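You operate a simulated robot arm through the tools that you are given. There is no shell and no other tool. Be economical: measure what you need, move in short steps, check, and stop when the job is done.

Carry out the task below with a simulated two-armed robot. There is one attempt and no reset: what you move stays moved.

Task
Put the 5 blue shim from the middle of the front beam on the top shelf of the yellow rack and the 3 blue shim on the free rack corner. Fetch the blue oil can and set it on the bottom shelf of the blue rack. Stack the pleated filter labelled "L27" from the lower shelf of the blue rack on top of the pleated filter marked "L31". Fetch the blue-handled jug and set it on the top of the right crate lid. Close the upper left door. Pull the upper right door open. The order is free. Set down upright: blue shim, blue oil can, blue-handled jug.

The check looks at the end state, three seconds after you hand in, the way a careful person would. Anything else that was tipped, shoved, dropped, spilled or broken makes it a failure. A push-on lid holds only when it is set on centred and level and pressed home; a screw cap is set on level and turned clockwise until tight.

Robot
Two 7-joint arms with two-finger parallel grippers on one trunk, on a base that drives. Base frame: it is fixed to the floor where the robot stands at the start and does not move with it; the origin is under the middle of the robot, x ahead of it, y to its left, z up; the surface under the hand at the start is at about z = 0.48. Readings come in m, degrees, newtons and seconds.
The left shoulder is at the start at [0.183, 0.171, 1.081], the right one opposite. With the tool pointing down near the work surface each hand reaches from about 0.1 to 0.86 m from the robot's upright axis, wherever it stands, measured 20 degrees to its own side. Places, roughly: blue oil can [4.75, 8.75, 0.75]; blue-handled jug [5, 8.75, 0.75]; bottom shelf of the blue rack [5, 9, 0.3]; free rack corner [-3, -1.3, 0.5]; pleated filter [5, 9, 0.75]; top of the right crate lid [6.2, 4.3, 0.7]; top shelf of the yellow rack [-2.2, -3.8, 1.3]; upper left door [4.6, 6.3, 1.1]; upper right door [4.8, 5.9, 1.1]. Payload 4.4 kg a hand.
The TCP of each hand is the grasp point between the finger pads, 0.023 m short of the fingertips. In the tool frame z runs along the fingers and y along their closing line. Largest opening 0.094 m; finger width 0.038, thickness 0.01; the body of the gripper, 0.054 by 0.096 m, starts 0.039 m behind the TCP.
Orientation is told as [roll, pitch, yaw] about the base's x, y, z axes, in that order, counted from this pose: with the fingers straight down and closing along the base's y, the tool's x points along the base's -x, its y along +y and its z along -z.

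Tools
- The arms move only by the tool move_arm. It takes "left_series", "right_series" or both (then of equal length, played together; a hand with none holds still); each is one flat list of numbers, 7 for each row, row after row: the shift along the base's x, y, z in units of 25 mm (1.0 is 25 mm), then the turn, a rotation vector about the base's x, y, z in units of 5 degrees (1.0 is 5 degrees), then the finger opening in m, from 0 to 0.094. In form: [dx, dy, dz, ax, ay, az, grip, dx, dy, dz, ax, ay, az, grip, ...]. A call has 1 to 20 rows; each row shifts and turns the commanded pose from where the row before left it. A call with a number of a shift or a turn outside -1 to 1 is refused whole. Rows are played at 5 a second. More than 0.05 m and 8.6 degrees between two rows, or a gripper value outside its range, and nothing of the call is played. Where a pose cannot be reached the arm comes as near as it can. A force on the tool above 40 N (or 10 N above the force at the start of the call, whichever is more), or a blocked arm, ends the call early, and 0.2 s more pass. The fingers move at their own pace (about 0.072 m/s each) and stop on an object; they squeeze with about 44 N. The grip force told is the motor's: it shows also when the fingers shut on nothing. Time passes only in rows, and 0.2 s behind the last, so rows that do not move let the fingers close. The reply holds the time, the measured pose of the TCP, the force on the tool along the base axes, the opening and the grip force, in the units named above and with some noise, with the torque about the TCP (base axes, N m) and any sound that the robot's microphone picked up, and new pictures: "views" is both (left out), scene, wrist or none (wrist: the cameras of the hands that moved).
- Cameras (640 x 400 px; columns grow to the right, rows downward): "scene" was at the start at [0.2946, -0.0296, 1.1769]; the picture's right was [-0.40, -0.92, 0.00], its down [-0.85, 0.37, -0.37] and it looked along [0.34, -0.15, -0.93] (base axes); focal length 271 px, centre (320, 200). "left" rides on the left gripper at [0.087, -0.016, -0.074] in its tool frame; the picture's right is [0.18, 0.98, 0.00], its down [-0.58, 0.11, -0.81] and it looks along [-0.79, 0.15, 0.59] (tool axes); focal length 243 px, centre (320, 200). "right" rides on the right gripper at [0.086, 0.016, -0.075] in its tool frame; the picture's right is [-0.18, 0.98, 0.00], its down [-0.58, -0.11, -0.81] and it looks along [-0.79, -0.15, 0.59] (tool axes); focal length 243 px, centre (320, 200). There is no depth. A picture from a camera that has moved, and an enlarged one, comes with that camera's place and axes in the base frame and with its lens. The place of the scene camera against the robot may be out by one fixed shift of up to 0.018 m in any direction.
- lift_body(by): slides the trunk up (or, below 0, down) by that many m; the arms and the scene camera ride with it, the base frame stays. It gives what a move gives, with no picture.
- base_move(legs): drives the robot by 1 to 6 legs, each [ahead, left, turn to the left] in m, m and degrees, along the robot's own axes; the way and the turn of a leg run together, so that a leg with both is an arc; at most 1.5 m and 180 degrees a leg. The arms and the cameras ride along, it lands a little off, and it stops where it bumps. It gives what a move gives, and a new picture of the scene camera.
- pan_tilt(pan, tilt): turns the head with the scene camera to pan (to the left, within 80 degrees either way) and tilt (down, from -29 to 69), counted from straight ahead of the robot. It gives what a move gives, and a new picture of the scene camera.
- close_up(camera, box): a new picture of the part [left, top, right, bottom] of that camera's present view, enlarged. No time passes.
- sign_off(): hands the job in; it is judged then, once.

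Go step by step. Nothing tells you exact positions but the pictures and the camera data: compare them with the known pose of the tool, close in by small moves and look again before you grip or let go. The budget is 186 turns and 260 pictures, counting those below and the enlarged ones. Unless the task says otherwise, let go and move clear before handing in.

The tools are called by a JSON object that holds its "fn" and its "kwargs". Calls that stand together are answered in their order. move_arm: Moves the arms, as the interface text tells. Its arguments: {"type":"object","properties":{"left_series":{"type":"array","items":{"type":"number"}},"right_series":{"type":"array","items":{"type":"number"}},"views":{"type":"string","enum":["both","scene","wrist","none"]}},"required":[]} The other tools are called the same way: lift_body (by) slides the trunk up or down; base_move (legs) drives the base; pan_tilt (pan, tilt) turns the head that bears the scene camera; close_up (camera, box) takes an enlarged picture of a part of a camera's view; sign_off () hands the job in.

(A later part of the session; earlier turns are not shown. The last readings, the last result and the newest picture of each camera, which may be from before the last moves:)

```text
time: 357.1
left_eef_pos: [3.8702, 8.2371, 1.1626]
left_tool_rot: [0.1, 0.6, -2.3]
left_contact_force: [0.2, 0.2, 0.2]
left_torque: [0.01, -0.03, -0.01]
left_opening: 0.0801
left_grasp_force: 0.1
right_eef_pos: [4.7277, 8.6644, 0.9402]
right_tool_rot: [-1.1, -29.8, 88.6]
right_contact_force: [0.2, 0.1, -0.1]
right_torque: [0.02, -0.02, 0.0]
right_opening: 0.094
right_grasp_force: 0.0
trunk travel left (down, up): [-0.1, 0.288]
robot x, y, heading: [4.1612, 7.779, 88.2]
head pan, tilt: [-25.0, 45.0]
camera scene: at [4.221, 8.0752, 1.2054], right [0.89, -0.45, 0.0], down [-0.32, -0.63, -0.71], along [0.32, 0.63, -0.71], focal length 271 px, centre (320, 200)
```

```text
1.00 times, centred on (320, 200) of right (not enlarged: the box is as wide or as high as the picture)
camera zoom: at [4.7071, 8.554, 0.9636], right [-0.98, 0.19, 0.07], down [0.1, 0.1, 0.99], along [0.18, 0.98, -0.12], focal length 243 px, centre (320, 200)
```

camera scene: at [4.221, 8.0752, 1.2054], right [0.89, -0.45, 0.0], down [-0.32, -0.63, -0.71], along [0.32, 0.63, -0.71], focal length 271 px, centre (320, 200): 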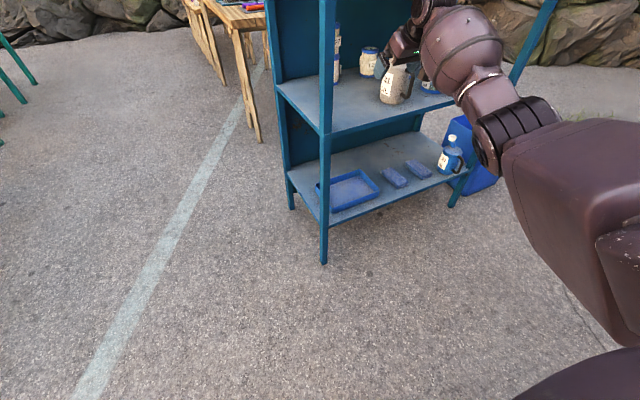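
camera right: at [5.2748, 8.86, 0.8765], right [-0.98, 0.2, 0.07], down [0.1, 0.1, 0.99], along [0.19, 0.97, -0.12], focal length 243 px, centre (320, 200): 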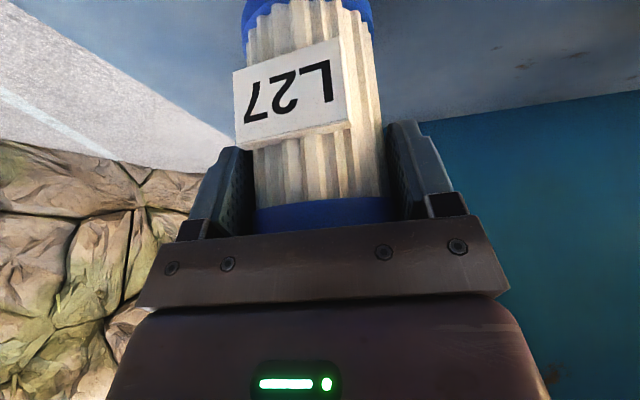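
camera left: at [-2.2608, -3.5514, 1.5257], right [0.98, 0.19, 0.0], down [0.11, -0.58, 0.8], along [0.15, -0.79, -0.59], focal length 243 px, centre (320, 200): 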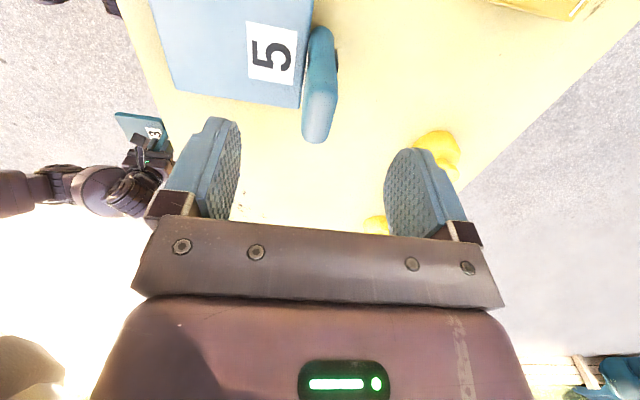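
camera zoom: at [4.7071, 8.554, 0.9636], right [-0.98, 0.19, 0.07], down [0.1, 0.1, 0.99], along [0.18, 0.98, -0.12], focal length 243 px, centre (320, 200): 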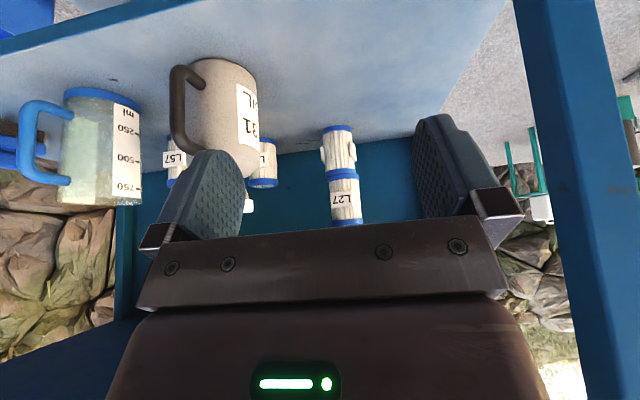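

The stack L27-on-L31 stands aligned. Next the jug: I'll pinch its west wall at the rim; I sidestep right to line up.

{"fn": "base_move", "kwargs": {"legs": [[0, -0.34, 1.5]]}}

{"fn": "close_up", "kwargs": {"camera": "right", "box": [0, 0, 640, 400]}}

{"fn": "close_up", "kwargs": {"camera": "scene", "box": [300, 20, 500, 145]}}

```text
time: 360.7
left_eef_pos: [4.1998, 8.224, 1.1634]
left_tool_rot: [0.1, 0.6, -0.9]
left_contact_force: [0.2, -0.1, -0.7]
left_torque: [0.0, 0.01, -0.02]
left_opening: 0.0799
left_grasp_force: 0.0
right_eef_pos: [5.0495, 8.6723, 0.9415]
right_tool_rot: [-1.0, -29.8, 89.8]
right_contact_force: [-0.8, -0.6, 0.0]
right_torque: [-0.01, 0.01, 0.01]
right_opening: 0.0939
right_grasp_force: 0.0
trunk travel left (down, up): [-0.1, 0.288]
robot x, y, heading: [4.5024, 7.7764, 89.8]
head pan, tilt: [-25.0, 45.0]
camera scene: at [4.5555, 8.0699, 1.2053], right [0.9, -0.43, 0.0], down [-0.3, -0.64, -0.71], along [0.3, 0.64, -0.71], focal length 271 px, centre (320, 200)
```

scene: 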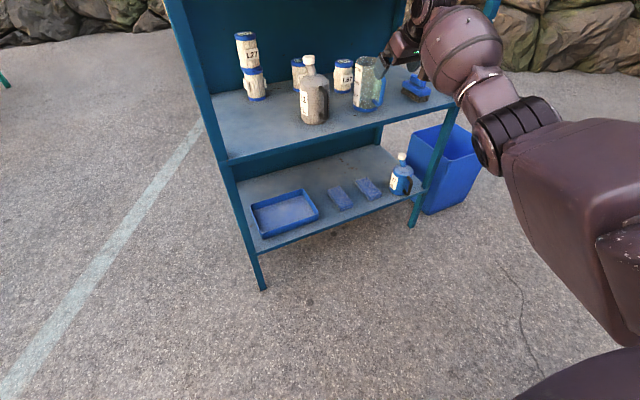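

```text
1.00 times, centred on (320, 200) of right (not enlarged: the box is as wide or as high as the picture)
camera zoom: at [5.0309, 8.5599, 0.9635], right [-0.98, 0.17, 0.07], down [0.09, 0.1, 0.99], along [0.16, 0.98, -0.12], focal length 243 px, centre (320, 200)
```

zoom: 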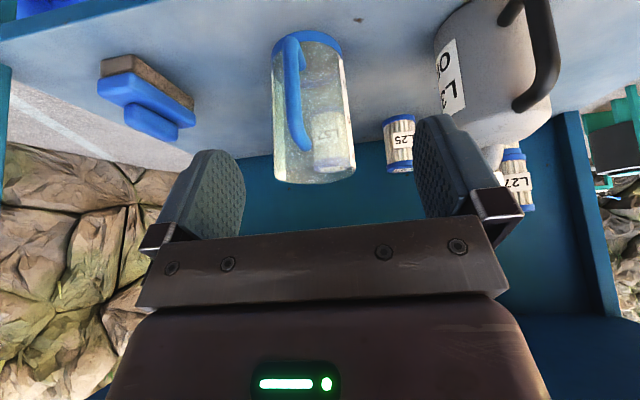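

```text
3.20 times, centred on (400, 82) of scene
camera zoom: at [4.5555, 8.0699, 1.2053], right [0.9, -0.43, 0.0], down [-0.3, -0.64, -0.71], along [0.3, 0.64, -0.71], focal length 868 px, centre (64, 576)
```

zoom: 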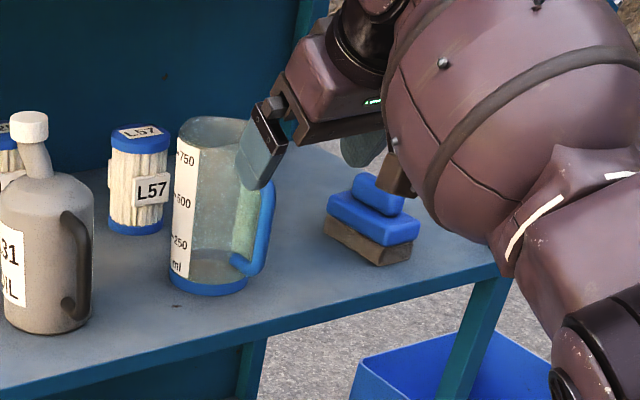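

The jug's handle points straight toward me (bar ≈(5.081, 8.77), z 0.79–0.875), so I take the handle bar. I align x and height in front first.

{"fn": "move_arm", "kwargs": {"right_series": [0.62, 0, -0.8, 0, 0, 0, 0.07, 0.62, 0, -0.9, 0, 0, 0, 0.07, 0, 0, -0.9, 0, 0, 0, 0.07, 0, 0, -0.9, 0, 0, 0, 0.07, 0, 0, -0.88, 0, 0, 0, 0.07], "views": "wrist"}}

```text
time: 361.9
left_eef_pos: [4.2005, 8.2248, 1.1619]
left_tool_rot: [-0.1, 0.6, -0.9]
left_contact_force: [0.0, 0.4, 0.2]
left_torque: [-0.01, 0.02, -0.02]
left_opening: 0.0802
left_grasp_force: 0.1
right_eef_pos: [5.0797, 8.6723, 0.8297]
right_tool_rot: [-1.1, -29.7, 89.8]
right_contact_force: [0.4, 0.2, 0.2]
right_torque: [-0.01, -0.02, 0.02]
right_opening: 0.07
right_grasp_force: 0.1
trunk travel left (down, up): [-0.1, 0.288]
robot x, y, heading: [4.5061, 7.7729, 89.6]
head pan, tilt: [-25.0, 45.0]
camera right: at [5.0612, 8.5605, 0.8516], right [-0.98, 0.17, 0.07], down [0.09, 0.1, 0.99], along [0.16, 0.98, -0.12], focal length 243 px, centre (320, 200)
```

right: 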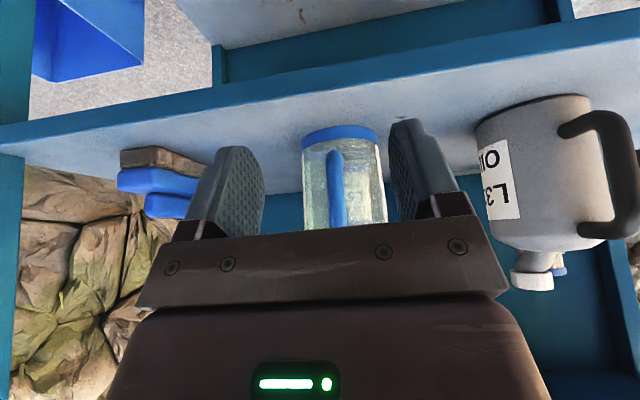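

{"fn": "base_move", "kwargs": {"legs": [[0.07, 0, 0]]}}

{"fn": "close_up", "kwargs": {"camera": "right", "box": [0, 0, 640, 400]}}

{"fn": "close_up", "kwargs": {"camera": "scene", "box": [330, 30, 450, 105]}}

```text
time: 362.9
left_eef_pos: [4.2022, 8.2942, 1.1631]
left_tool_rot: [0.1, 0.6, -0.9]
left_contact_force: [0.4, 0.0, 0.1]
left_torque: [-0.02, 0.02, 0.01]
left_opening: 0.08
left_grasp_force: 0.0
right_eef_pos: [5.0791, 8.742, 0.8298]
right_tool_rot: [-1.1, -29.8, 89.9]
right_contact_force: [-0.7, 0.1, -0.1]
right_torque: [0.0, -0.01, -0.01]
right_opening: 0.0701
right_grasp_force: 0.0
trunk travel left (down, up): [-0.1, 0.288]
robot x, y, heading: [4.5064, 7.8418, 89.6]
head pan, tilt: [-25.0, 45.0]
camera scene: at [4.5555, 8.14, 1.2052], right [0.9, -0.43, 0.0], down [-0.3, -0.64, -0.71], along [0.3, 0.64, -0.71], focal length 271 px, centre (320, 200)
```

scene: 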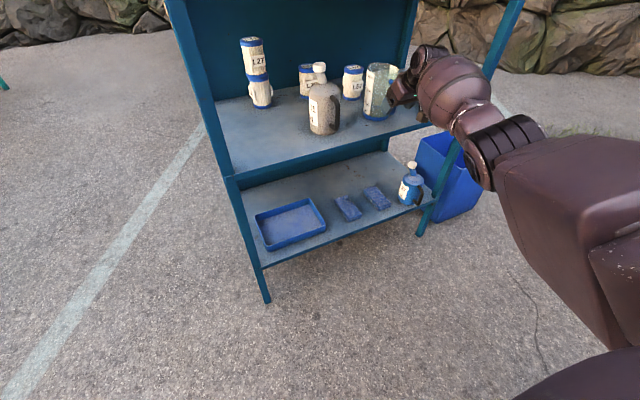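

```text
1.00 times, centred on (320, 200) of right (not enlarged: the box is as wide or as high as the picture)
camera zoom: at [5.0612, 8.6307, 0.8526], right [-0.98, 0.17, 0.07], down [0.09, 0.1, 0.99], along [0.16, 0.98, -0.12], focal length 243 px, centre (320, 200)
```

zoom: 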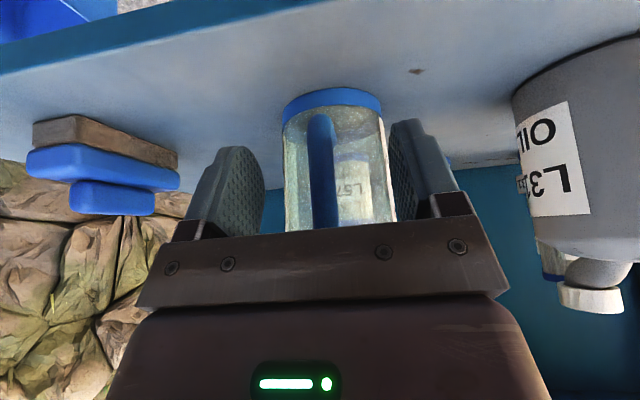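

```text
5.33 times, centred on (390, 68) of scene
camera zoom: at [4.5555, 8.14, 1.2052], right [0.9, -0.43, 0.0], down [-0.3, -0.64, -0.71], along [0.3, 0.64, -0.71], focal length 1446 px, centre (-53, 907)
```

zoom: 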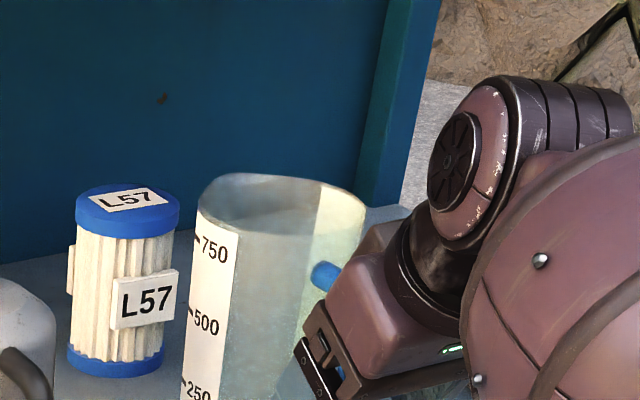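

{"fn": "move_arm", "kwargs": {"right_series": [0.05, 0.4, 0, 0, 0, 0, 0.07, 0, 0.4, 0, 0, 0, 0, 0.07, 0, 0.3, 0, 0, 0, 0, 0.07, 0, 0, 0, 0, 0, 0, 0.07], "views": "wrist"}}

```text
time: 363.9
left_eef_pos: [4.2, 8.2933, 1.1633]
left_tool_rot: [0.1, 0.7, -0.9]
left_contact_force: [0.4, -0.2, -0.6]
left_torque: [0.02, 0.05, -0.01]
left_opening: 0.0803
left_grasp_force: 0.0
right_eef_pos: [5.0796, 8.7665, 0.8308]
right_tool_rot: [-1.2, -29.8, 90.0]
right_contact_force: [-1.0, 0.0, 2.1]
right_torque: [0.04, -0.03, -0.01]
right_opening: 0.07
right_grasp_force: 0.0
trunk travel left (down, up): [-0.1, 0.288]
robot x, y, heading: [4.5089, 7.842, 89.4]
head pan, tilt: [-25.0, 45.0]
camera right: at [5.0618, 8.6558, 0.8534], right [-0.98, 0.17, 0.07], down [0.09, 0.1, 0.99], along [0.16, 0.98, -0.12], focal length 243 px, centre (320, 200)
```

right: 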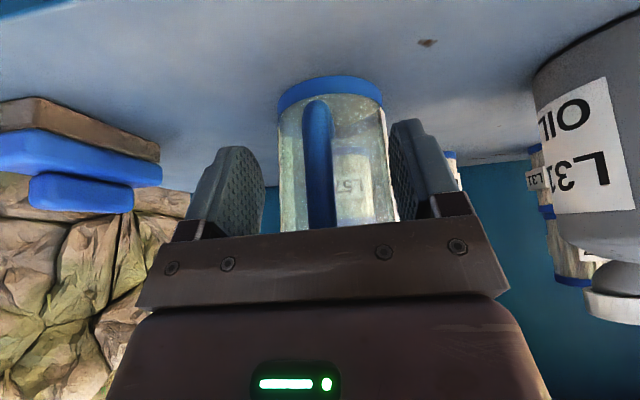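

{"fn": "move_arm", "kwargs": {"right_series": [0, 0, 0, 0, 0, 0, 0, 0, 0, 0, 0, 0, 0, 0, 0, 0, 0, 0, 0, 0, 0, 0, 0, 0, 0, 0, 0, 0], "views": "wrist"}}

```text
time: 364.9
left_eef_pos: [4.2011, 8.2928, 1.1638]
left_tool_rot: [0.1, 0.5, -0.8]
left_contact_force: [0.3, -0.4, 0.3]
left_torque: [0.01, -0.01, 0.01]
left_opening: 0.0801
left_grasp_force: 0.1
right_eef_pos: [5.0799, 8.7682, 0.8318]
right_tool_rot: [-1.2, -29.9, 90.1]
right_contact_force: [-0.2, 0.9, 4.0]
right_torque: [0.4, 0.26, -0.06]
right_opening: 0.0135
right_grasp_force: 43.6
trunk travel left (down, up): [-0.1, 0.288]
robot x, y, heading: [4.507, 7.8443, 89.8]
head pan, tilt: [-25.0, 45.0]
camera right: at [5.0617, 8.6557, 0.8536], right [-0.98, 0.17, 0.07], down [0.09, 0.1, 0.99], along [0.16, 0.98, -0.12], focal length 243 px, centre (320, 200)
```

right: 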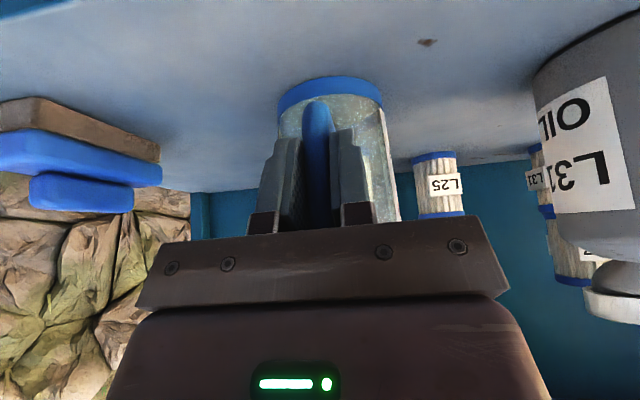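

Handle bar gripped (13.5 mm). I lift 3 cm and check for tilt.

{"fn": "move_arm", "kwargs": {"right_series": [0, 0, 0.3, 0, 0, 0, 0, 0, 0, 0.3, 0, 0, 0, 0, 0, 0, 0.3, 0, 0, 0, 0, 0, 0, 0.3, 0, 0, 0, 0, 0, 0, 0, 0, 0, 0, 0]}}

{"fn": "close_up", "kwargs": {"camera": "scene", "box": [330, 30, 450, 130]}}

```text
time: 366.1
left_eef_pos: [4.2007, 8.2936, 1.1637]
left_tool_rot: [0.2, 0.8, -0.9]
left_contact_force: [-0.5, -0.1, 0.1]
left_torque: [-0.03, 0.0, 0.03]
left_opening: 0.08
left_grasp_force: 0.2
right_eef_pos: [5.0798, 8.7699, 0.8598]
right_tool_rot: [-1.1, -29.7, 90.0]
right_contact_force: [-1.0, -0.1, -1.9]
right_torque: [-0.11, 0.03, -0.01]
right_opening: 0.0136
right_grasp_force: 43.8
trunk travel left (down, up): [-0.1, 0.288]
robot x, y, heading: [4.5073, 7.8451, 89.6]
head pan, tilt: [-25.0, 45.0]
camera scene: at [4.5556, 8.1397, 1.2052], right [0.9, -0.43, 0.0], down [-0.3, -0.64, -0.71], along [0.3, 0.64, -0.71], focal length 271 px, centre (320, 200)
camera right: at [5.0626, 8.6577, 0.8822], right [-0.98, 0.17, 0.07], down [0.09, 0.1, 0.99], along [0.16, 0.98, -0.12], focal length 243 px, centre (320, 200)
```

scene: 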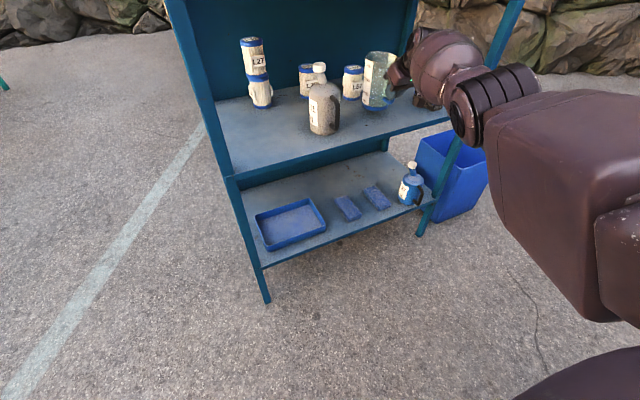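
right: 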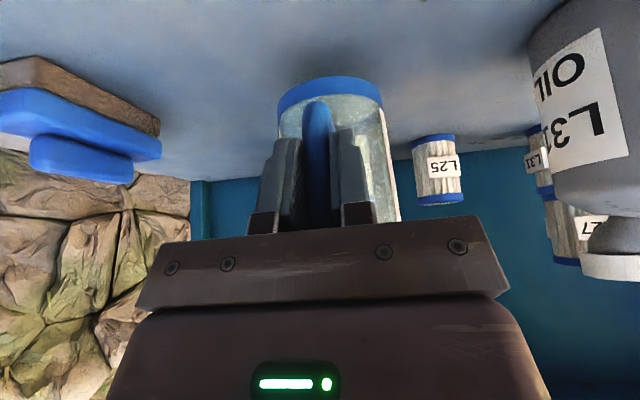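

```text
4.00 times, centred on (390, 80) of scene
camera zoom: at [4.5556, 8.1397, 1.2052], right [0.9, -0.43, 0.0], down [-0.3, -0.64, -0.71], along [0.3, 0.64, -0.71], focal length 1085 px, centre (40, 680)
```

zoom: 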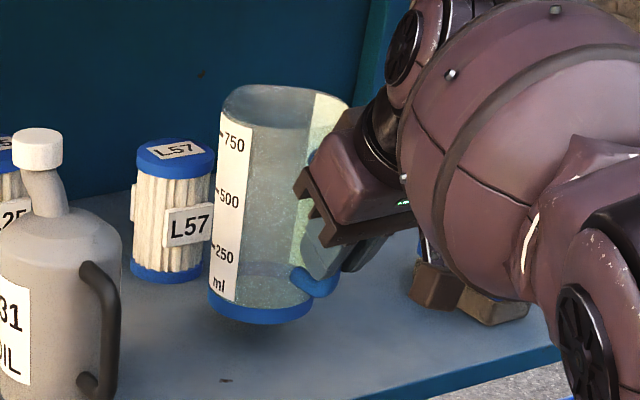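

The jug hangs level. I back out and drive around west of the cabinet, southward toward the crate.

{"fn": "base_move", "kwargs": {"legs": [[-0.4, 0, 0], [0, 0, 90], [1.0, 0, 0], [0, 0, 90], [1.4, 0, 0]]}}

{"fn": "pan_tilt", "kwargs": {"pan": 70, "tilt": 15}}

```text
time: 369.7
left_eef_pos: [4.1214, 7.8226, 1.1624]
left_tool_rot: [0.1, 0.8, 9.2]
left_contact_force: [-0.4, -1.0, 0.1]
left_torque: [-0.03, 0.01, -0.08]
left_opening: 0.08
left_grasp_force: 0.0
right_eef_pos: [4.9031, 8.4447, 0.8598]
right_tool_rot: [-1.1, -29.6, 100.2]
right_contact_force: [0.2, 0.6, -1.6]
right_torque: [-0.09, -0.01, -0.01]
right_opening: 0.0134
right_grasp_force: 43.8
trunk travel left (down, up): [-0.1, 0.288]
robot x, y, heading: [4.4992, 7.4341, 100.0]
head pan, tilt: [-25.0, 45.0]
stopped in leg 2: the robot was blocked; the commanded pose is now the measured one
camera scene: at [4.4958, 7.7308, 1.2055], right [0.96, -0.26, 0.0], down [-0.19, -0.68, -0.71], along [0.19, 0.68, -0.71], focal length 271 px, centre (320, 200)
```

scene: 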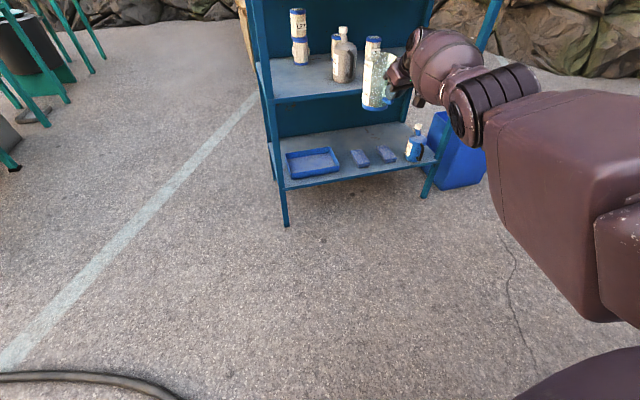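

```text
time: 371.4
left_eef_pos: [4.1205, 7.8223, 1.1625]
left_tool_rot: [0.0, 0.6, 9.2]
left_contact_force: [0.4, 0.4, -0.2]
left_torque: [0.0, 0.0, -0.01]
left_opening: 0.0801
left_grasp_force: 0.2
right_eef_pos: [4.903, 8.4448, 0.8586]
right_tool_rot: [-1.1, -29.6, 100.2]
right_contact_force: [-0.2, 0.2, -1.6]
right_torque: [-0.12, 0.03, -0.04]
right_opening: 0.0137
right_grasp_force: 43.6
trunk travel left (down, up): [-0.1, 0.288]
robot x, y, heading: [4.4998, 7.4329, 99.8]
head pan, tilt: [70.0, 15.0]
camera scene: at [4.3826, 7.6696, 1.2521], right [0.18, 0.98, 0.0], down [0.25, -0.05, -0.97], along [-0.95, 0.17, -0.26], focal length 271 px, centre (320, 200)
```

scene: 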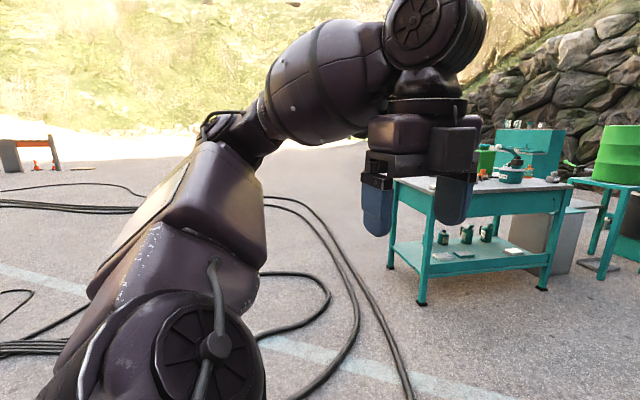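

{"fn": "base_move", "kwargs": {"legs": [[0.05, 0.9, 0], [0, 0, 80], [0, 0, 90], [1.4, 0, 0]]}}

{"fn": "pan_tilt", "kwargs": {"pan": 60, "tilt": 15}}

```text
time: 393.4
left_eef_pos: [3.9007, 5.4926, 1.1635]
left_tool_rot: [0.2, 0.7, 179.8]
left_contact_force: [0.2, 0.4, -0.4]
left_torque: [-0.03, 0.04, 0.01]
left_opening: 0.0802
left_grasp_force: 0.1
right_eef_pos: [3.0263, 5.0077, 0.8598]
right_tool_rot: [-1.1, -29.7, -89.5]
right_contact_force: [-0.6, 0.8, -0.8]
right_torque: [0.11, -0.01, 0.01]
right_opening: 0.0136
right_grasp_force: 43.7
trunk travel left (down, up): [-0.1, 0.288]
robot x, y, heading: [3.5891, 5.9409, -89.9]
head pan, tilt: [70.0, 15.0]
camera scene: at [3.693, 5.6707, 1.2521], right [-0.34, -0.94, 0.0], down [-0.24, 0.09, -0.97], along [0.91, -0.33, -0.26], focal length 271 px, centre (320, 200)
```

scene: 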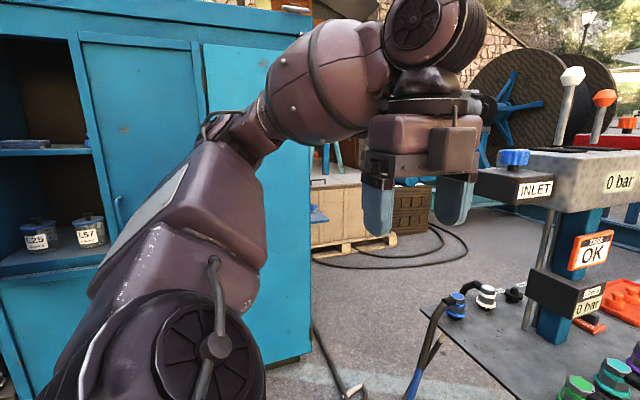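

```text
time: 394.1
left_eef_pos: [3.9002, 5.4932, 1.1629]
left_tool_rot: [0.2, 0.7, 179.7]
left_contact_force: [0.1, -0.2, 0.9]
left_torque: [-0.03, 0.0, 0.0]
left_opening: 0.0798
left_grasp_force: 0.0
right_eef_pos: [3.0262, 5.0086, 0.8583]
right_tool_rot: [-1.1, -29.8, -89.5]
right_contact_force: [0.8, -0.3, -1.5]
right_torque: [0.1, -0.04, -0.01]
right_opening: 0.0133
right_grasp_force: 43.9
trunk travel left (down, up): [-0.1, 0.288]
robot x, y, heading: [3.5889, 5.939, -89.8]
head pan, tilt: [60.0, 15.0]
camera scene: at [3.6862, 5.6561, 1.2521], right [-0.5, -0.87, 0.0], down [-0.22, 0.13, -0.97], along [0.84, -0.48, -0.26], focal length 271 px, centre (320, 200)
```

scene: 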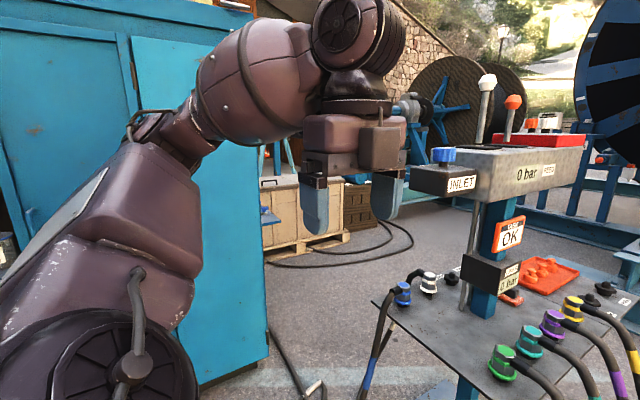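

The valve stand narrows the direct way; I continue south and look east toward the crate.

{"fn": "base_move", "kwargs": {"legs": [[1.5, 0, 0], [1.0, 0, 0]]}}

{"fn": "pan_tilt", "kwargs": {"pan": 80, "tilt": 8}}

```text
time: 397.8
left_eef_pos: [3.9144, 4.9568, 1.198]
left_tool_rot: [4.2, 4.1, -173.9]
left_contact_force: [0.3, 0.4, -0.5]
left_torque: [0.02, -0.02, 0.01]
left_opening: 0.0799
left_grasp_force: 0.1
right_eef_pos: [3.0659, 4.4065, 0.89]
right_tool_rot: [-0.2, -32.0, -86.8]
right_contact_force: [1.4, -0.2, -1.2]
right_torque: [0.09, 0.03, -0.02]
right_opening: 0.0133
right_grasp_force: 44.5
trunk travel left (down, up): [-0.1, 0.288]
robot x, y, heading: [3.5916, 5.3523, -86.6]
head pan, tilt: [60.0, 15.0]
stopped in leg 1: the robot was blocked; the commanded pose is now the measured one
camera scene: at [3.6832, 5.1007, 1.2652], right [-0.45, -0.89, 0.01], down [-0.22, 0.1, -0.97], along [0.87, -0.44, -0.24], focal length 271 px, centre (320, 200)
```

scene: 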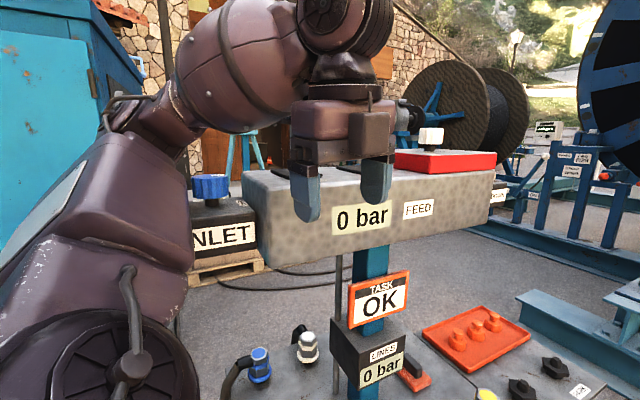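

```text
time: 398.6
left_eef_pos: [3.9138, 4.9567, 1.1964]
left_tool_rot: [3.8, 4.1, -174.1]
left_contact_force: [0.1, -0.7, -0.3]
left_torque: [0.0, 0.03, -0.03]
left_opening: 0.0803
left_grasp_force: 0.0
right_eef_pos: [3.062, 4.4087, 0.8954]
right_tool_rot: [-0.3, -32.2, -87.0]
right_contact_force: [0.2, -0.2, -1.2]
right_torque: [0.11, 0.01, -0.03]
right_opening: 0.0134
right_grasp_force: 44.9
trunk travel left (down, up): [-0.1, 0.288]
robot x, y, heading: [3.5914, 5.348, -86.9]
head pan, tilt: [80.0, 8.0]
camera scene: at [3.6913, 5.1337, 1.2766], right [-0.12, -0.99, 0.02], down [-0.12, -0.01, -0.99], along [0.99, -0.12, -0.12], focal length 271 px, centre (320, 200)
```

scene: 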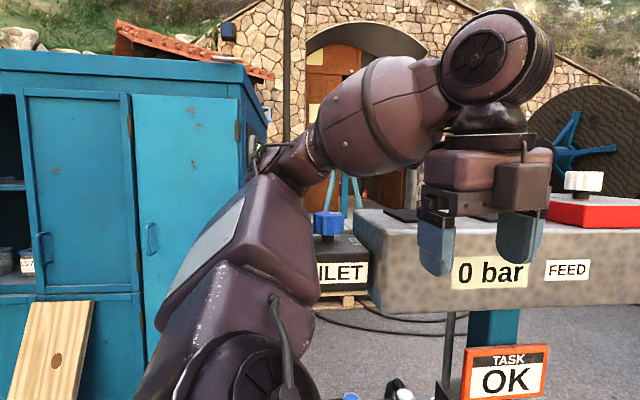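

I bumped against something at the valve stand and the robot tilted slightly; I reverse at once and go wider west.

{"fn": "base_move", "kwargs": {"legs": [[-0.35, 0, 0]]}}

{"fn": "pan_tilt", "kwargs": {"pan": 35, "tilt": 40}}

```text
time: 400.9
left_eef_pos: [3.909, 5.2695, 1.1688]
left_tool_rot: [0.9, 2.4, -175.9]
left_contact_force: [0.2, 0.8, 0.8]
left_torque: [-0.01, -0.01, -0.01]
left_opening: 0.0801
left_grasp_force: 0.1
right_eef_pos: [3.0459, 4.7454, 0.8616]
right_tool_rot: [-1.3, -29.8, -87.2]
right_contact_force: [0.0, -0.2, -0.4]
right_torque: [0.06, -0.02, 0.0]
right_opening: 0.0133
right_grasp_force: 44.0
trunk travel left (down, up): [-0.1, 0.288]
robot x, y, heading: [3.574, 5.696, -87.4]
head pan, tilt: [80.0, 8.0]
camera scene: at [3.6913, 5.4492, 1.2635], right [-0.13, -0.99, 0.0], down [-0.14, 0.02, -0.99], along [0.98, -0.13, -0.14], focal length 271 px, centre (320, 200)
```

scene: 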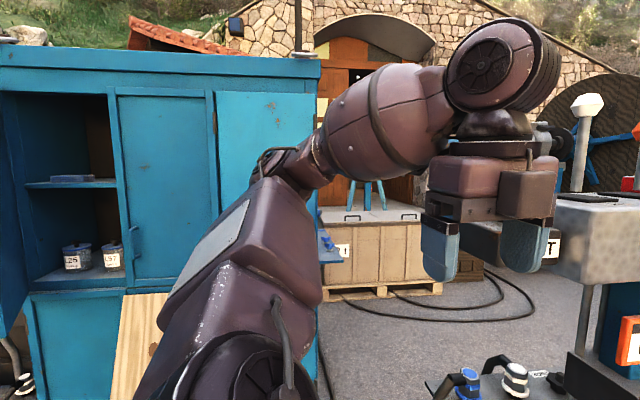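

```text
time: 402.0
left_eef_pos: [3.9087, 5.2689, 1.1686]
left_tool_rot: [1.0, 2.6, -175.8]
left_contact_force: [0.2, 0.4, -1.0]
left_torque: [0.0, -0.02, 0.01]
left_opening: 0.0802
left_grasp_force: 0.1
right_eef_pos: [3.0461, 4.7451, 0.8625]
right_tool_rot: [-1.3, -29.8, -87.2]
right_contact_force: [0.0, -0.1, -1.0]
right_torque: [0.08, -0.01, 0.01]
right_opening: 0.0133
right_grasp_force: 44.5
trunk travel left (down, up): [-0.1, 0.288]
robot x, y, heading: [3.5745, 5.6983, -87.5]
head pan, tilt: [35.0, 40.0]
camera scene: at [3.6514, 5.3936, 1.2126], right [-0.79, -0.61, 0.0], down [-0.39, 0.51, -0.77], along [0.47, -0.61, -0.64], focal length 271 px, centre (320, 200)
```

scene: 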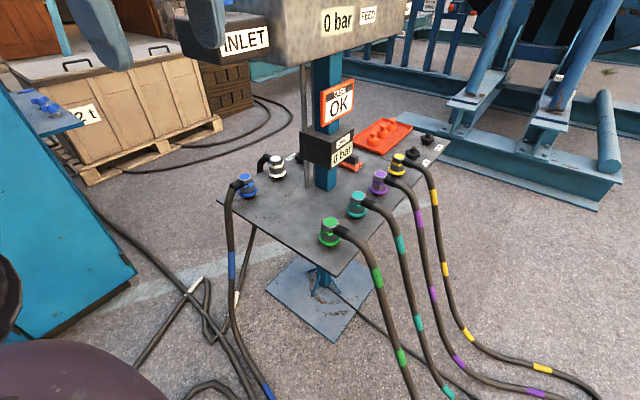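

Robot is upright again. The crate (two lids) stands beyond the valve stand; I must go round by the south. First I bring the jug hand closer in front of the robot.

{"fn": "move_arm", "kwargs": {"right_series": [0.6, 0.3, 0, 0, 0, 0, 0, 0.6, 0.3, 0, 0, 0, 0, 0, 0.6, 0.3, 0, 0, 0, 0, 0, 0.6, 0.3, 0, 0, 0, 0, 0, 0.6, 0.3, 0, 0, 0, 0, 0, 0.6, 0.3, 0, 0, 0, 0, 0, 0.6, 0.3, 0, 0, 0, 0, 0, 0.6, 0.3, 0, 0, 0, 0, 0, 0.6, 0.3, 0, 0, 0, 0, 0, 0.6, 0.3, 0, 0, 0, 0, 0, 0.6, 0.3, 0, 0, 0, 0, 0, 0.6, 0.3, 0, 0, 0, 0, 0], "views": "none"}}

{"fn": "base_move", "kwargs": {"legs": [[0, -0.75, -2.5]]}}

{"fn": "pan_tilt", "kwargs": {"pan": 30, "tilt": 22}}

```text
time: 404.6
left_eef_pos: [3.9099, 5.2684, 1.1684]
left_tool_rot: [1.0, 2.5, -175.9]
left_contact_force: [0.0, 0.4, -0.5]
left_torque: [0.01, -0.01, 0.01]
left_opening: 0.0799
left_grasp_force: 0.2
right_eef_pos: [3.2258, 4.8353, 0.8612]
right_tool_rot: [-1.3, -29.9, -87.2]
right_contact_force: [0.5, 0.1, -1.0]
right_torque: [0.14, 0.04, 0.0]
right_opening: 0.0133
right_grasp_force: 43.9
trunk travel left (down, up): [-0.1, 0.288]
robot x, y, heading: [3.5775, 5.6978, -87.2]
head pan, tilt: [35.0, 40.0]
```

```text
time: 411.7
left_eef_pos: [3.1302, 5.2359, 1.1693]
left_tool_rot: [0.8, 2.5, -178.2]
left_contact_force: [-0.6, -0.6, 1.1]
left_torque: [-0.01, -0.02, 0.01]
left_opening: 0.0802
left_grasp_force: 0.0
right_eef_pos: [2.4316, 4.8305, 0.8608]
right_tool_rot: [-1.2, -29.8, -89.5]
right_contact_force: [-1.0, -0.5, -2.1]
right_torque: [0.06, 0.01, -0.01]
right_opening: 0.0132
right_grasp_force: 43.7
trunk travel left (down, up): [-0.1, 0.288]
robot x, y, heading: [2.8114, 5.6808, -89.7]
head pan, tilt: [35.0, 40.0]
camera scene: at [2.8776, 5.372, 1.2126], right [-0.82, -0.58, 0.0], down [-0.37, 0.52, -0.77], along [0.44, -0.62, -0.64], focal length 271 px, centre (320, 200)
```

scene: 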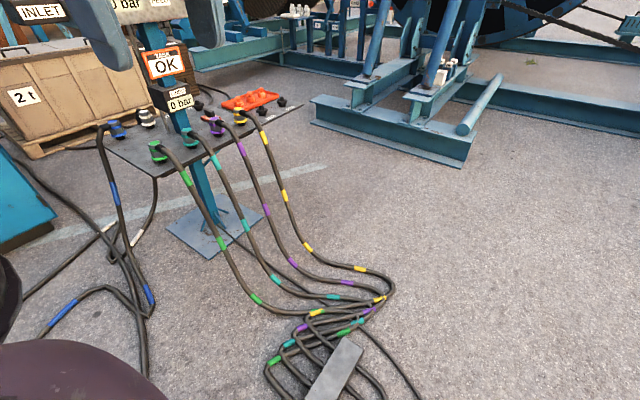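

```text
time: 412.5
left_eef_pos: [3.1304, 5.2366, 1.1683]
left_tool_rot: [0.9, 2.4, -178.1]
left_contact_force: [0.2, 0.3, -0.4]
left_torque: [0.04, 0.0, 0.02]
left_opening: 0.0802
left_grasp_force: 0.0
right_eef_pos: [2.431, 4.8311, 0.8604]
right_tool_rot: [-1.3, -29.9, -89.4]
right_contact_force: [0.0, -0.1, -1.1]
right_torque: [0.11, -0.03, -0.01]
right_opening: 0.0134
right_grasp_force: 44.4
trunk travel left (down, up): [-0.1, 0.288]
robot x, y, heading: [2.8159, 5.6759, -89.7]
head pan, tilt: [30.0, 22.0]
camera scene: at [2.8754, 5.3613, 1.2406], right [-0.86, -0.51, 0.0], down [-0.19, 0.32, -0.93], along [0.47, -0.8, -0.38], focal length 271 px, centre (320, 200)
```

scene: 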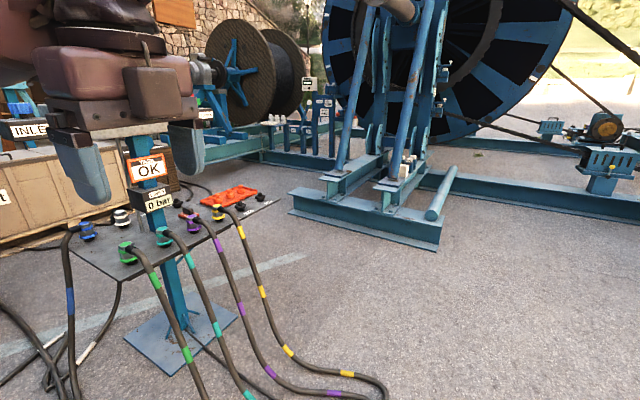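

There's a corridor between the reel foot (y≈3.2) and the valve table (y≈3.87). I bring both hands in toward the centre to slim down before passing.

{"fn": "move_arm", "kwargs": {"right_series": [0.9, 0.1, 0, 0, 0, 0, 0, 0.9, 0.1, 0, 0, 0, 0, 0, 0.9, 0.1, 0, 0, 0, 0, 0, 0.9, 0.1, 0, 0, 0, 0, 0, 0.9, 0.1, 0, 0, 0, 0, 0, 0.9, 0.1, 0, 0, 0, 0, 0, 0.9, 0.1, 0, 0, 0, 0, 0, 0.9, 0.1, 0, 0, 0, 0, 0], "left_series": [-0.5, 0, 0, 0, 0, 0, 0.08, -0.5, 0, 0, 0, 0, 0, 0.08, -0.5, 0, 0, 0, 0, 0, 0.08, -0.5, 0, 0, 0, 0, 0, 0.08, -0.5, 0, 0, 0, 0, 0, 0.08, -0.5, 0, 0, 0, 0, 0, 0.08, -0.5, 0, 0, 0, 0, 0, 0.08, -0.5, 0, 0, 0, 0, 0, 0.08], "views": "wrist"}}

```text
time: 414.3
left_eef_pos: [3.0293, 5.236, 1.169]
left_tool_rot: [0.8, 2.5, -178.1]
left_contact_force: [-0.1, -0.3, 0.5]
left_torque: [0.03, 0.02, 0.03]
left_opening: 0.0803
left_grasp_force: 0.2
right_eef_pos: [2.612, 4.8504, 0.8609]
right_tool_rot: [-1.3, -29.8, -89.6]
right_contact_force: [-0.5, -0.4, -0.9]
right_torque: [0.09, -0.04, -0.01]
right_opening: 0.0133
right_grasp_force: 44.2
trunk travel left (down, up): [-0.1, 0.288]
robot x, y, heading: [2.812, 5.6789, -89.6]
head pan, tilt: [30.0, 22.0]
camera right: at [2.6274, 4.9642, 0.8829], right [0.98, -0.16, 0.07], down [-0.09, -0.1, 0.99], along [-0.15, -0.98, -0.12], focal length 243 px, centre (320, 200)
camera left: at [3.1123, 5.2563, 1.2468], right [0.22, -0.98, 0.02], down [-0.61, -0.12, 0.78], along [-0.76, -0.18, -0.62], focal length 243 px, centre (320, 200)
```

right: 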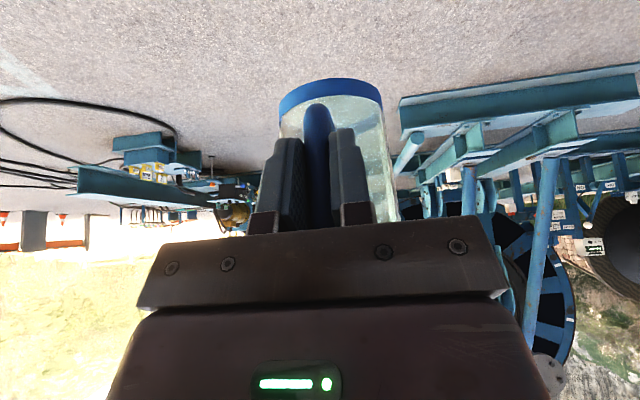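
left: 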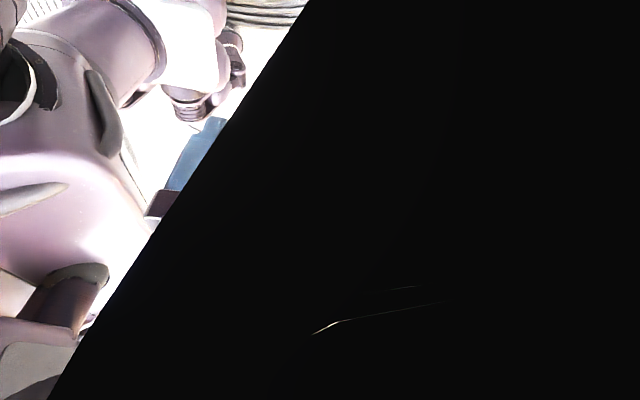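

{"fn": "base_move", "kwargs": {"legs": [[0, -0.35, 0], [1.5, 0, 0], [0.3, 0, 0], [0, 0, 89.6], [0, -0.33, 0]]}}

{"fn": "pan_tilt", "kwargs": {"pan": 0, "tilt": 25}}

```text
time: 433.5
left_eef_pos: [2.945, 3.7846, 1.1692]
left_tool_rot: [0.9, 2.5, -86.1]
left_contact_force: [-0.1, -0.4, 0.5]
left_torque: [0.02, 0.02, 0.01]
left_opening: 0.0802
left_grasp_force: 0.1
right_eef_pos: [3.3448, 3.3807, 0.8618]
right_tool_rot: [-1.3, -29.9, 2.6]
right_contact_force: [0.5, -0.1, -1.4]
right_torque: [-0.02, 0.1, -0.01]
right_opening: 0.0135
right_grasp_force: 43.6
trunk travel left (down, up): [-0.1, 0.288]
robot x, y, heading: [2.5146, 3.5559, 2.4]
head pan, tilt: [30.0, 22.0]
camera scene: at [2.832, 3.6057, 1.2407], right [0.53, -0.84, 0.0], down [-0.32, -0.2, -0.93], along [0.78, 0.5, -0.37], focal length 271 px, centre (320, 200)
```

scene: 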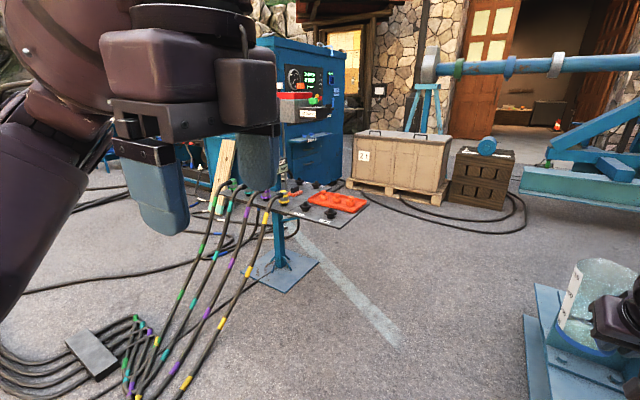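

```text
time: 434.5
left_eef_pos: [2.9452, 3.7858, 1.1706]
left_tool_rot: [0.9, 2.5, -86.1]
left_contact_force: [-0.2, 0.1, 0.0]
left_torque: [0.02, 0.01, -0.03]
left_opening: 0.0798
left_grasp_force: 0.0
right_eef_pos: [3.3439, 3.3802, 0.8618]
right_tool_rot: [-1.3, -29.8, 2.5]
right_contact_force: [-0.6, -0.3, -2.0]
right_torque: [-0.05, 0.09, 0.0]
right_opening: 0.0136
right_grasp_force: 43.7
trunk travel left (down, up): [-0.1, 0.288]
robot x, y, heading: [2.5084, 3.5553, 2.3]
head pan, tilt: [0.0, 25.0]
camera scene: at [2.8456, 3.5601, 1.2359], right [0.04, -1.0, 0.0], down [-0.42, -0.02, -0.91], along [0.91, 0.04, -0.42], focal length 271 px, centre (320, 200)
```

scene: 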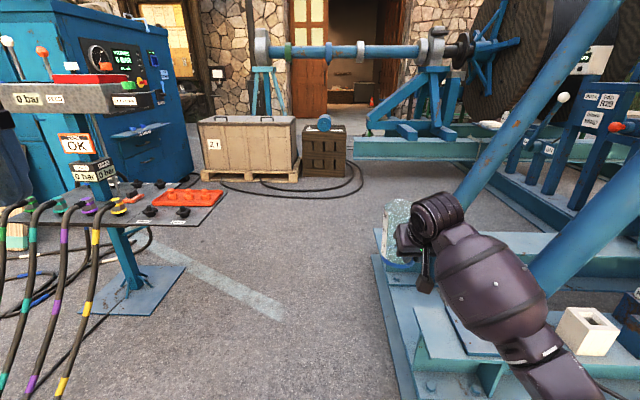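

The corridor is about 1 m wide. I go through and stop in front of the crate.

{"fn": "base_move", "kwargs": {"legs": [[0, 0.15, -2.3], [1.5, 0, 0], [1.1, 0, 0], [0, 0.8, 0]]}}

{"fn": "pan_tilt", "kwargs": {"pan": -5, "tilt": 30}}

```text
time: 455.8
left_eef_pos: [5.5986, 4.7006, 1.1692]
left_tool_rot: [0.9, 2.6, -89.1]
left_contact_force: [0.0, 0.0, -0.2]
left_torque: [-0.02, -0.01, 0.0]
left_opening: 0.0798
left_grasp_force: 0.1
right_eef_pos: [5.9754, 4.2743, 0.8605]
right_tool_rot: [-1.3, -29.9, -0.5]
right_contact_force: [-0.6, 0.3, -1.3]
right_torque: [-0.03, 0.11, 0.02]
right_opening: 0.0133
right_grasp_force: 43.4
trunk travel left (down, up): [-0.1, 0.288]
robot x, y, heading: [5.1513, 4.4921, -0.8]
head pan, tilt: [0.0, 25.0]
camera scene: at [5.4872, 4.4805, 1.2359], right [-0.01, -1.0, 0.0], down [-0.42, 0.01, -0.91], along [0.91, -0.01, -0.42], focal length 271 px, centre (320, 200)
```

scene: 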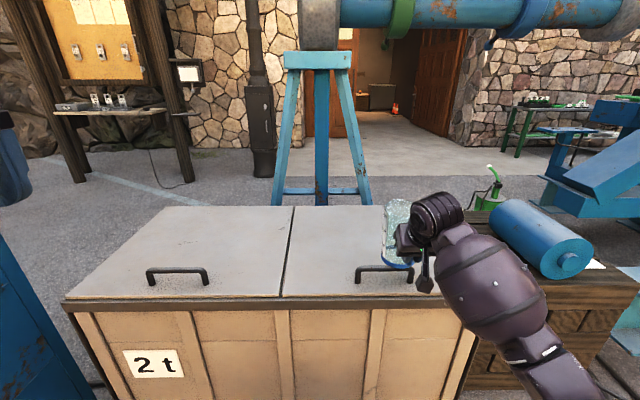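

```text
time: 456.5
left_eef_pos: [5.5982, 4.7002, 1.1693]
left_tool_rot: [0.9, 2.5, -89.2]
left_contact_force: [-0.2, -0.1, 0.4]
left_torque: [-0.01, -0.01, 0.01]
left_opening: 0.0802
left_grasp_force: 0.1
right_eef_pos: [5.9754, 4.272, 0.8624]
right_tool_rot: [-1.3, -29.8, -0.5]
right_contact_force: [0.2, 0.4, -0.7]
right_torque: [-0.01, 0.13, 0.0]
right_opening: 0.0135
right_grasp_force: 44.0
trunk travel left (down, up): [-0.1, 0.288]
robot x, y, heading: [5.1493, 4.4942, -0.9]
head pan, tilt: [-5.0, 30.0]
camera scene: at [5.4851, 4.4726, 1.2279], right [-0.1, -0.99, 0.0], down [-0.5, 0.05, -0.87], along [0.86, -0.09, -0.5], focal length 271 px, centre (320, 200)
```

scene: 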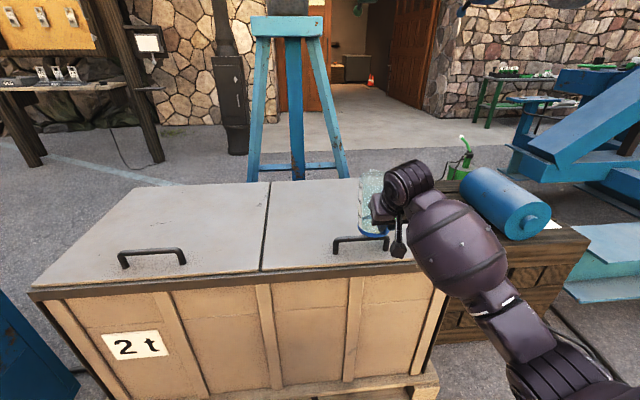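

The right lid spans about x 6.02–6.55, y 4.10–4.55; its handle is at the front edge. I aim for jug centre ≈(6.36, 4.32), driving in 0.28 m.

{"fn": "base_move", "kwargs": {"legs": [[0.28, 0.045, 0.9]]}}

{"fn": "close_up", "kwargs": {"camera": "right", "box": [0, 0, 640, 400]}}

```text
time: 458.5
left_eef_pos: [5.8723, 4.7465, 1.1693]
left_tool_rot: [0.8, 2.5, -88.6]
left_contact_force: [0.5, -0.2, -0.1]
left_torque: [-0.03, 0.01, 0.0]
left_opening: 0.0801
left_grasp_force: 0.1
right_eef_pos: [6.2522, 4.3225, 0.8618]
right_tool_rot: [-1.4, -29.8, 0.0]
right_contact_force: [0.0, 0.1, -1.4]
right_torque: [-0.01, 0.1, -0.05]
right_opening: 0.0134
right_grasp_force: 43.9
trunk travel left (down, up): [-0.1, 0.288]
robot x, y, heading: [5.4306, 4.5361, -0.5]
head pan, tilt: [-5.0, 30.0]
camera scene: at [5.7617, 4.5181, 1.2278], right [-0.09, -1.0, 0.0], down [-0.5, 0.05, -0.87], along [0.86, -0.08, -0.5], focal length 271 px, centre (320, 200)
```

scene: 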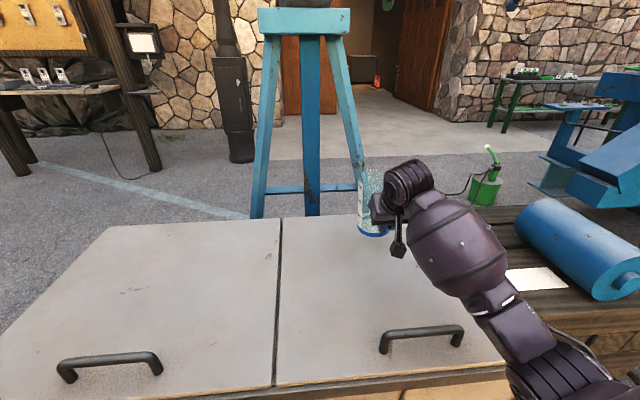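

```text
1.00 times, centred on (320, 200) of right (not enlarged: the box is as wide or as high as the picture)
camera zoom: at [6.1408, 4.3416, 0.8831], right [0.17, 0.98, 0.07], down [0.1, -0.09, 0.99], along [0.98, -0.16, -0.12], focal length 243 px, centre (320, 200)
```

zoom: 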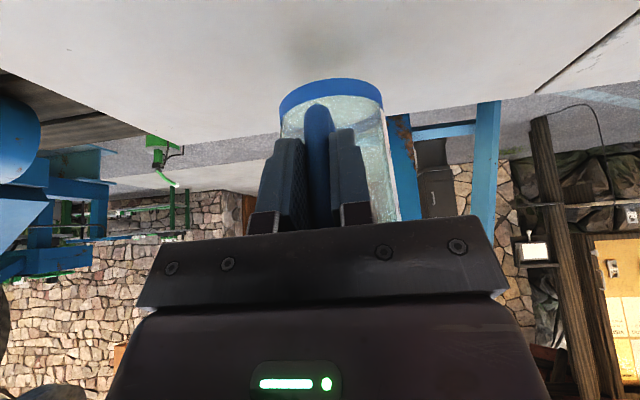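

Jug is over the lid's middle. I lower it.

{"fn": "move_arm", "kwargs": {"right_series": [0, 0, -0.7, 0, 0, 0, 0, 0, 0, -0.7, 0, 0, 0, 0, 0, 0, -0.6, 0, 0, 0, 0, 0, 0, -0.3, 0, 0, 0, 0, 0, 0, 0, 0, 0, 0, 0]}}

{"fn": "close_up", "kwargs": {"camera": "scene", "box": [300, 150, 460, 250]}}

```text
time: 459.7
left_eef_pos: [5.8702, 4.7463, 1.1701]
left_tool_rot: [1.2, 2.4, -88.8]
left_contact_force: [0.4, -0.2, -0.6]
left_torque: [-0.02, -0.02, -0.02]
left_opening: 0.0801
left_grasp_force: 0.1
right_eef_pos: [6.2539, 4.3227, 0.8082]
right_tool_rot: [-1.3, -30.4, -0.1]
right_contact_force: [-0.7, -1.0, 14.5]
right_torque: [0.5, -1.21, -0.1]
right_opening: 0.0134
right_grasp_force: 43.9
trunk travel left (down, up): [-0.1, 0.288]
robot x, y, heading: [5.426, 4.5383, -0.3]
head pan, tilt: [-5.0, 30.0]
camera scene: at [5.7591, 4.5182, 1.2291], right [-0.09, -1.0, 0.0], down [-0.5, 0.05, -0.87], along [0.86, -0.08, -0.5], focal length 271 px, centre (320, 200)
camera right: at [6.1403, 4.3412, 0.8289], right [0.17, 0.98, 0.07], down [0.09, -0.09, 0.99], along [0.98, -0.16, -0.11], focal length 243 px, centre (320, 200)
```

scene: 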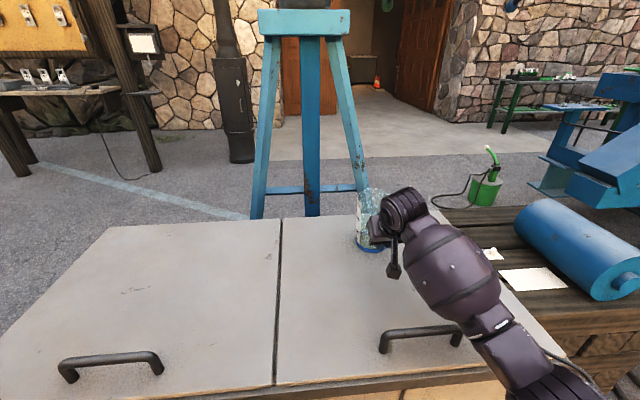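
right: 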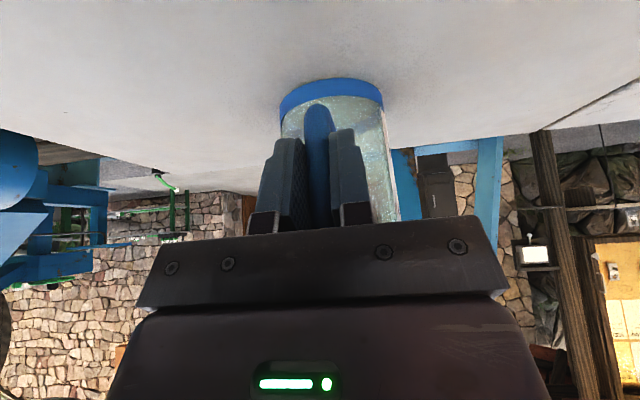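

```text
4.00 times, centred on (380, 200) of scene
camera zoom: at [5.7591, 4.5182, 1.2291], right [-0.09, -1.0, 0.0], down [-0.5, 0.05, -0.87], along [0.86, -0.08, -0.5], focal length 1085 px, centre (80, 200)
```

zoom: 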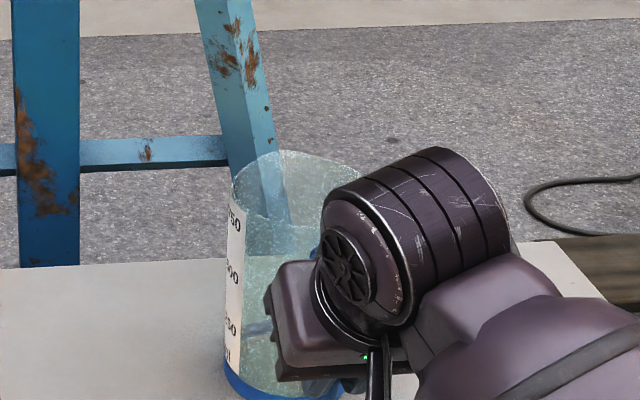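

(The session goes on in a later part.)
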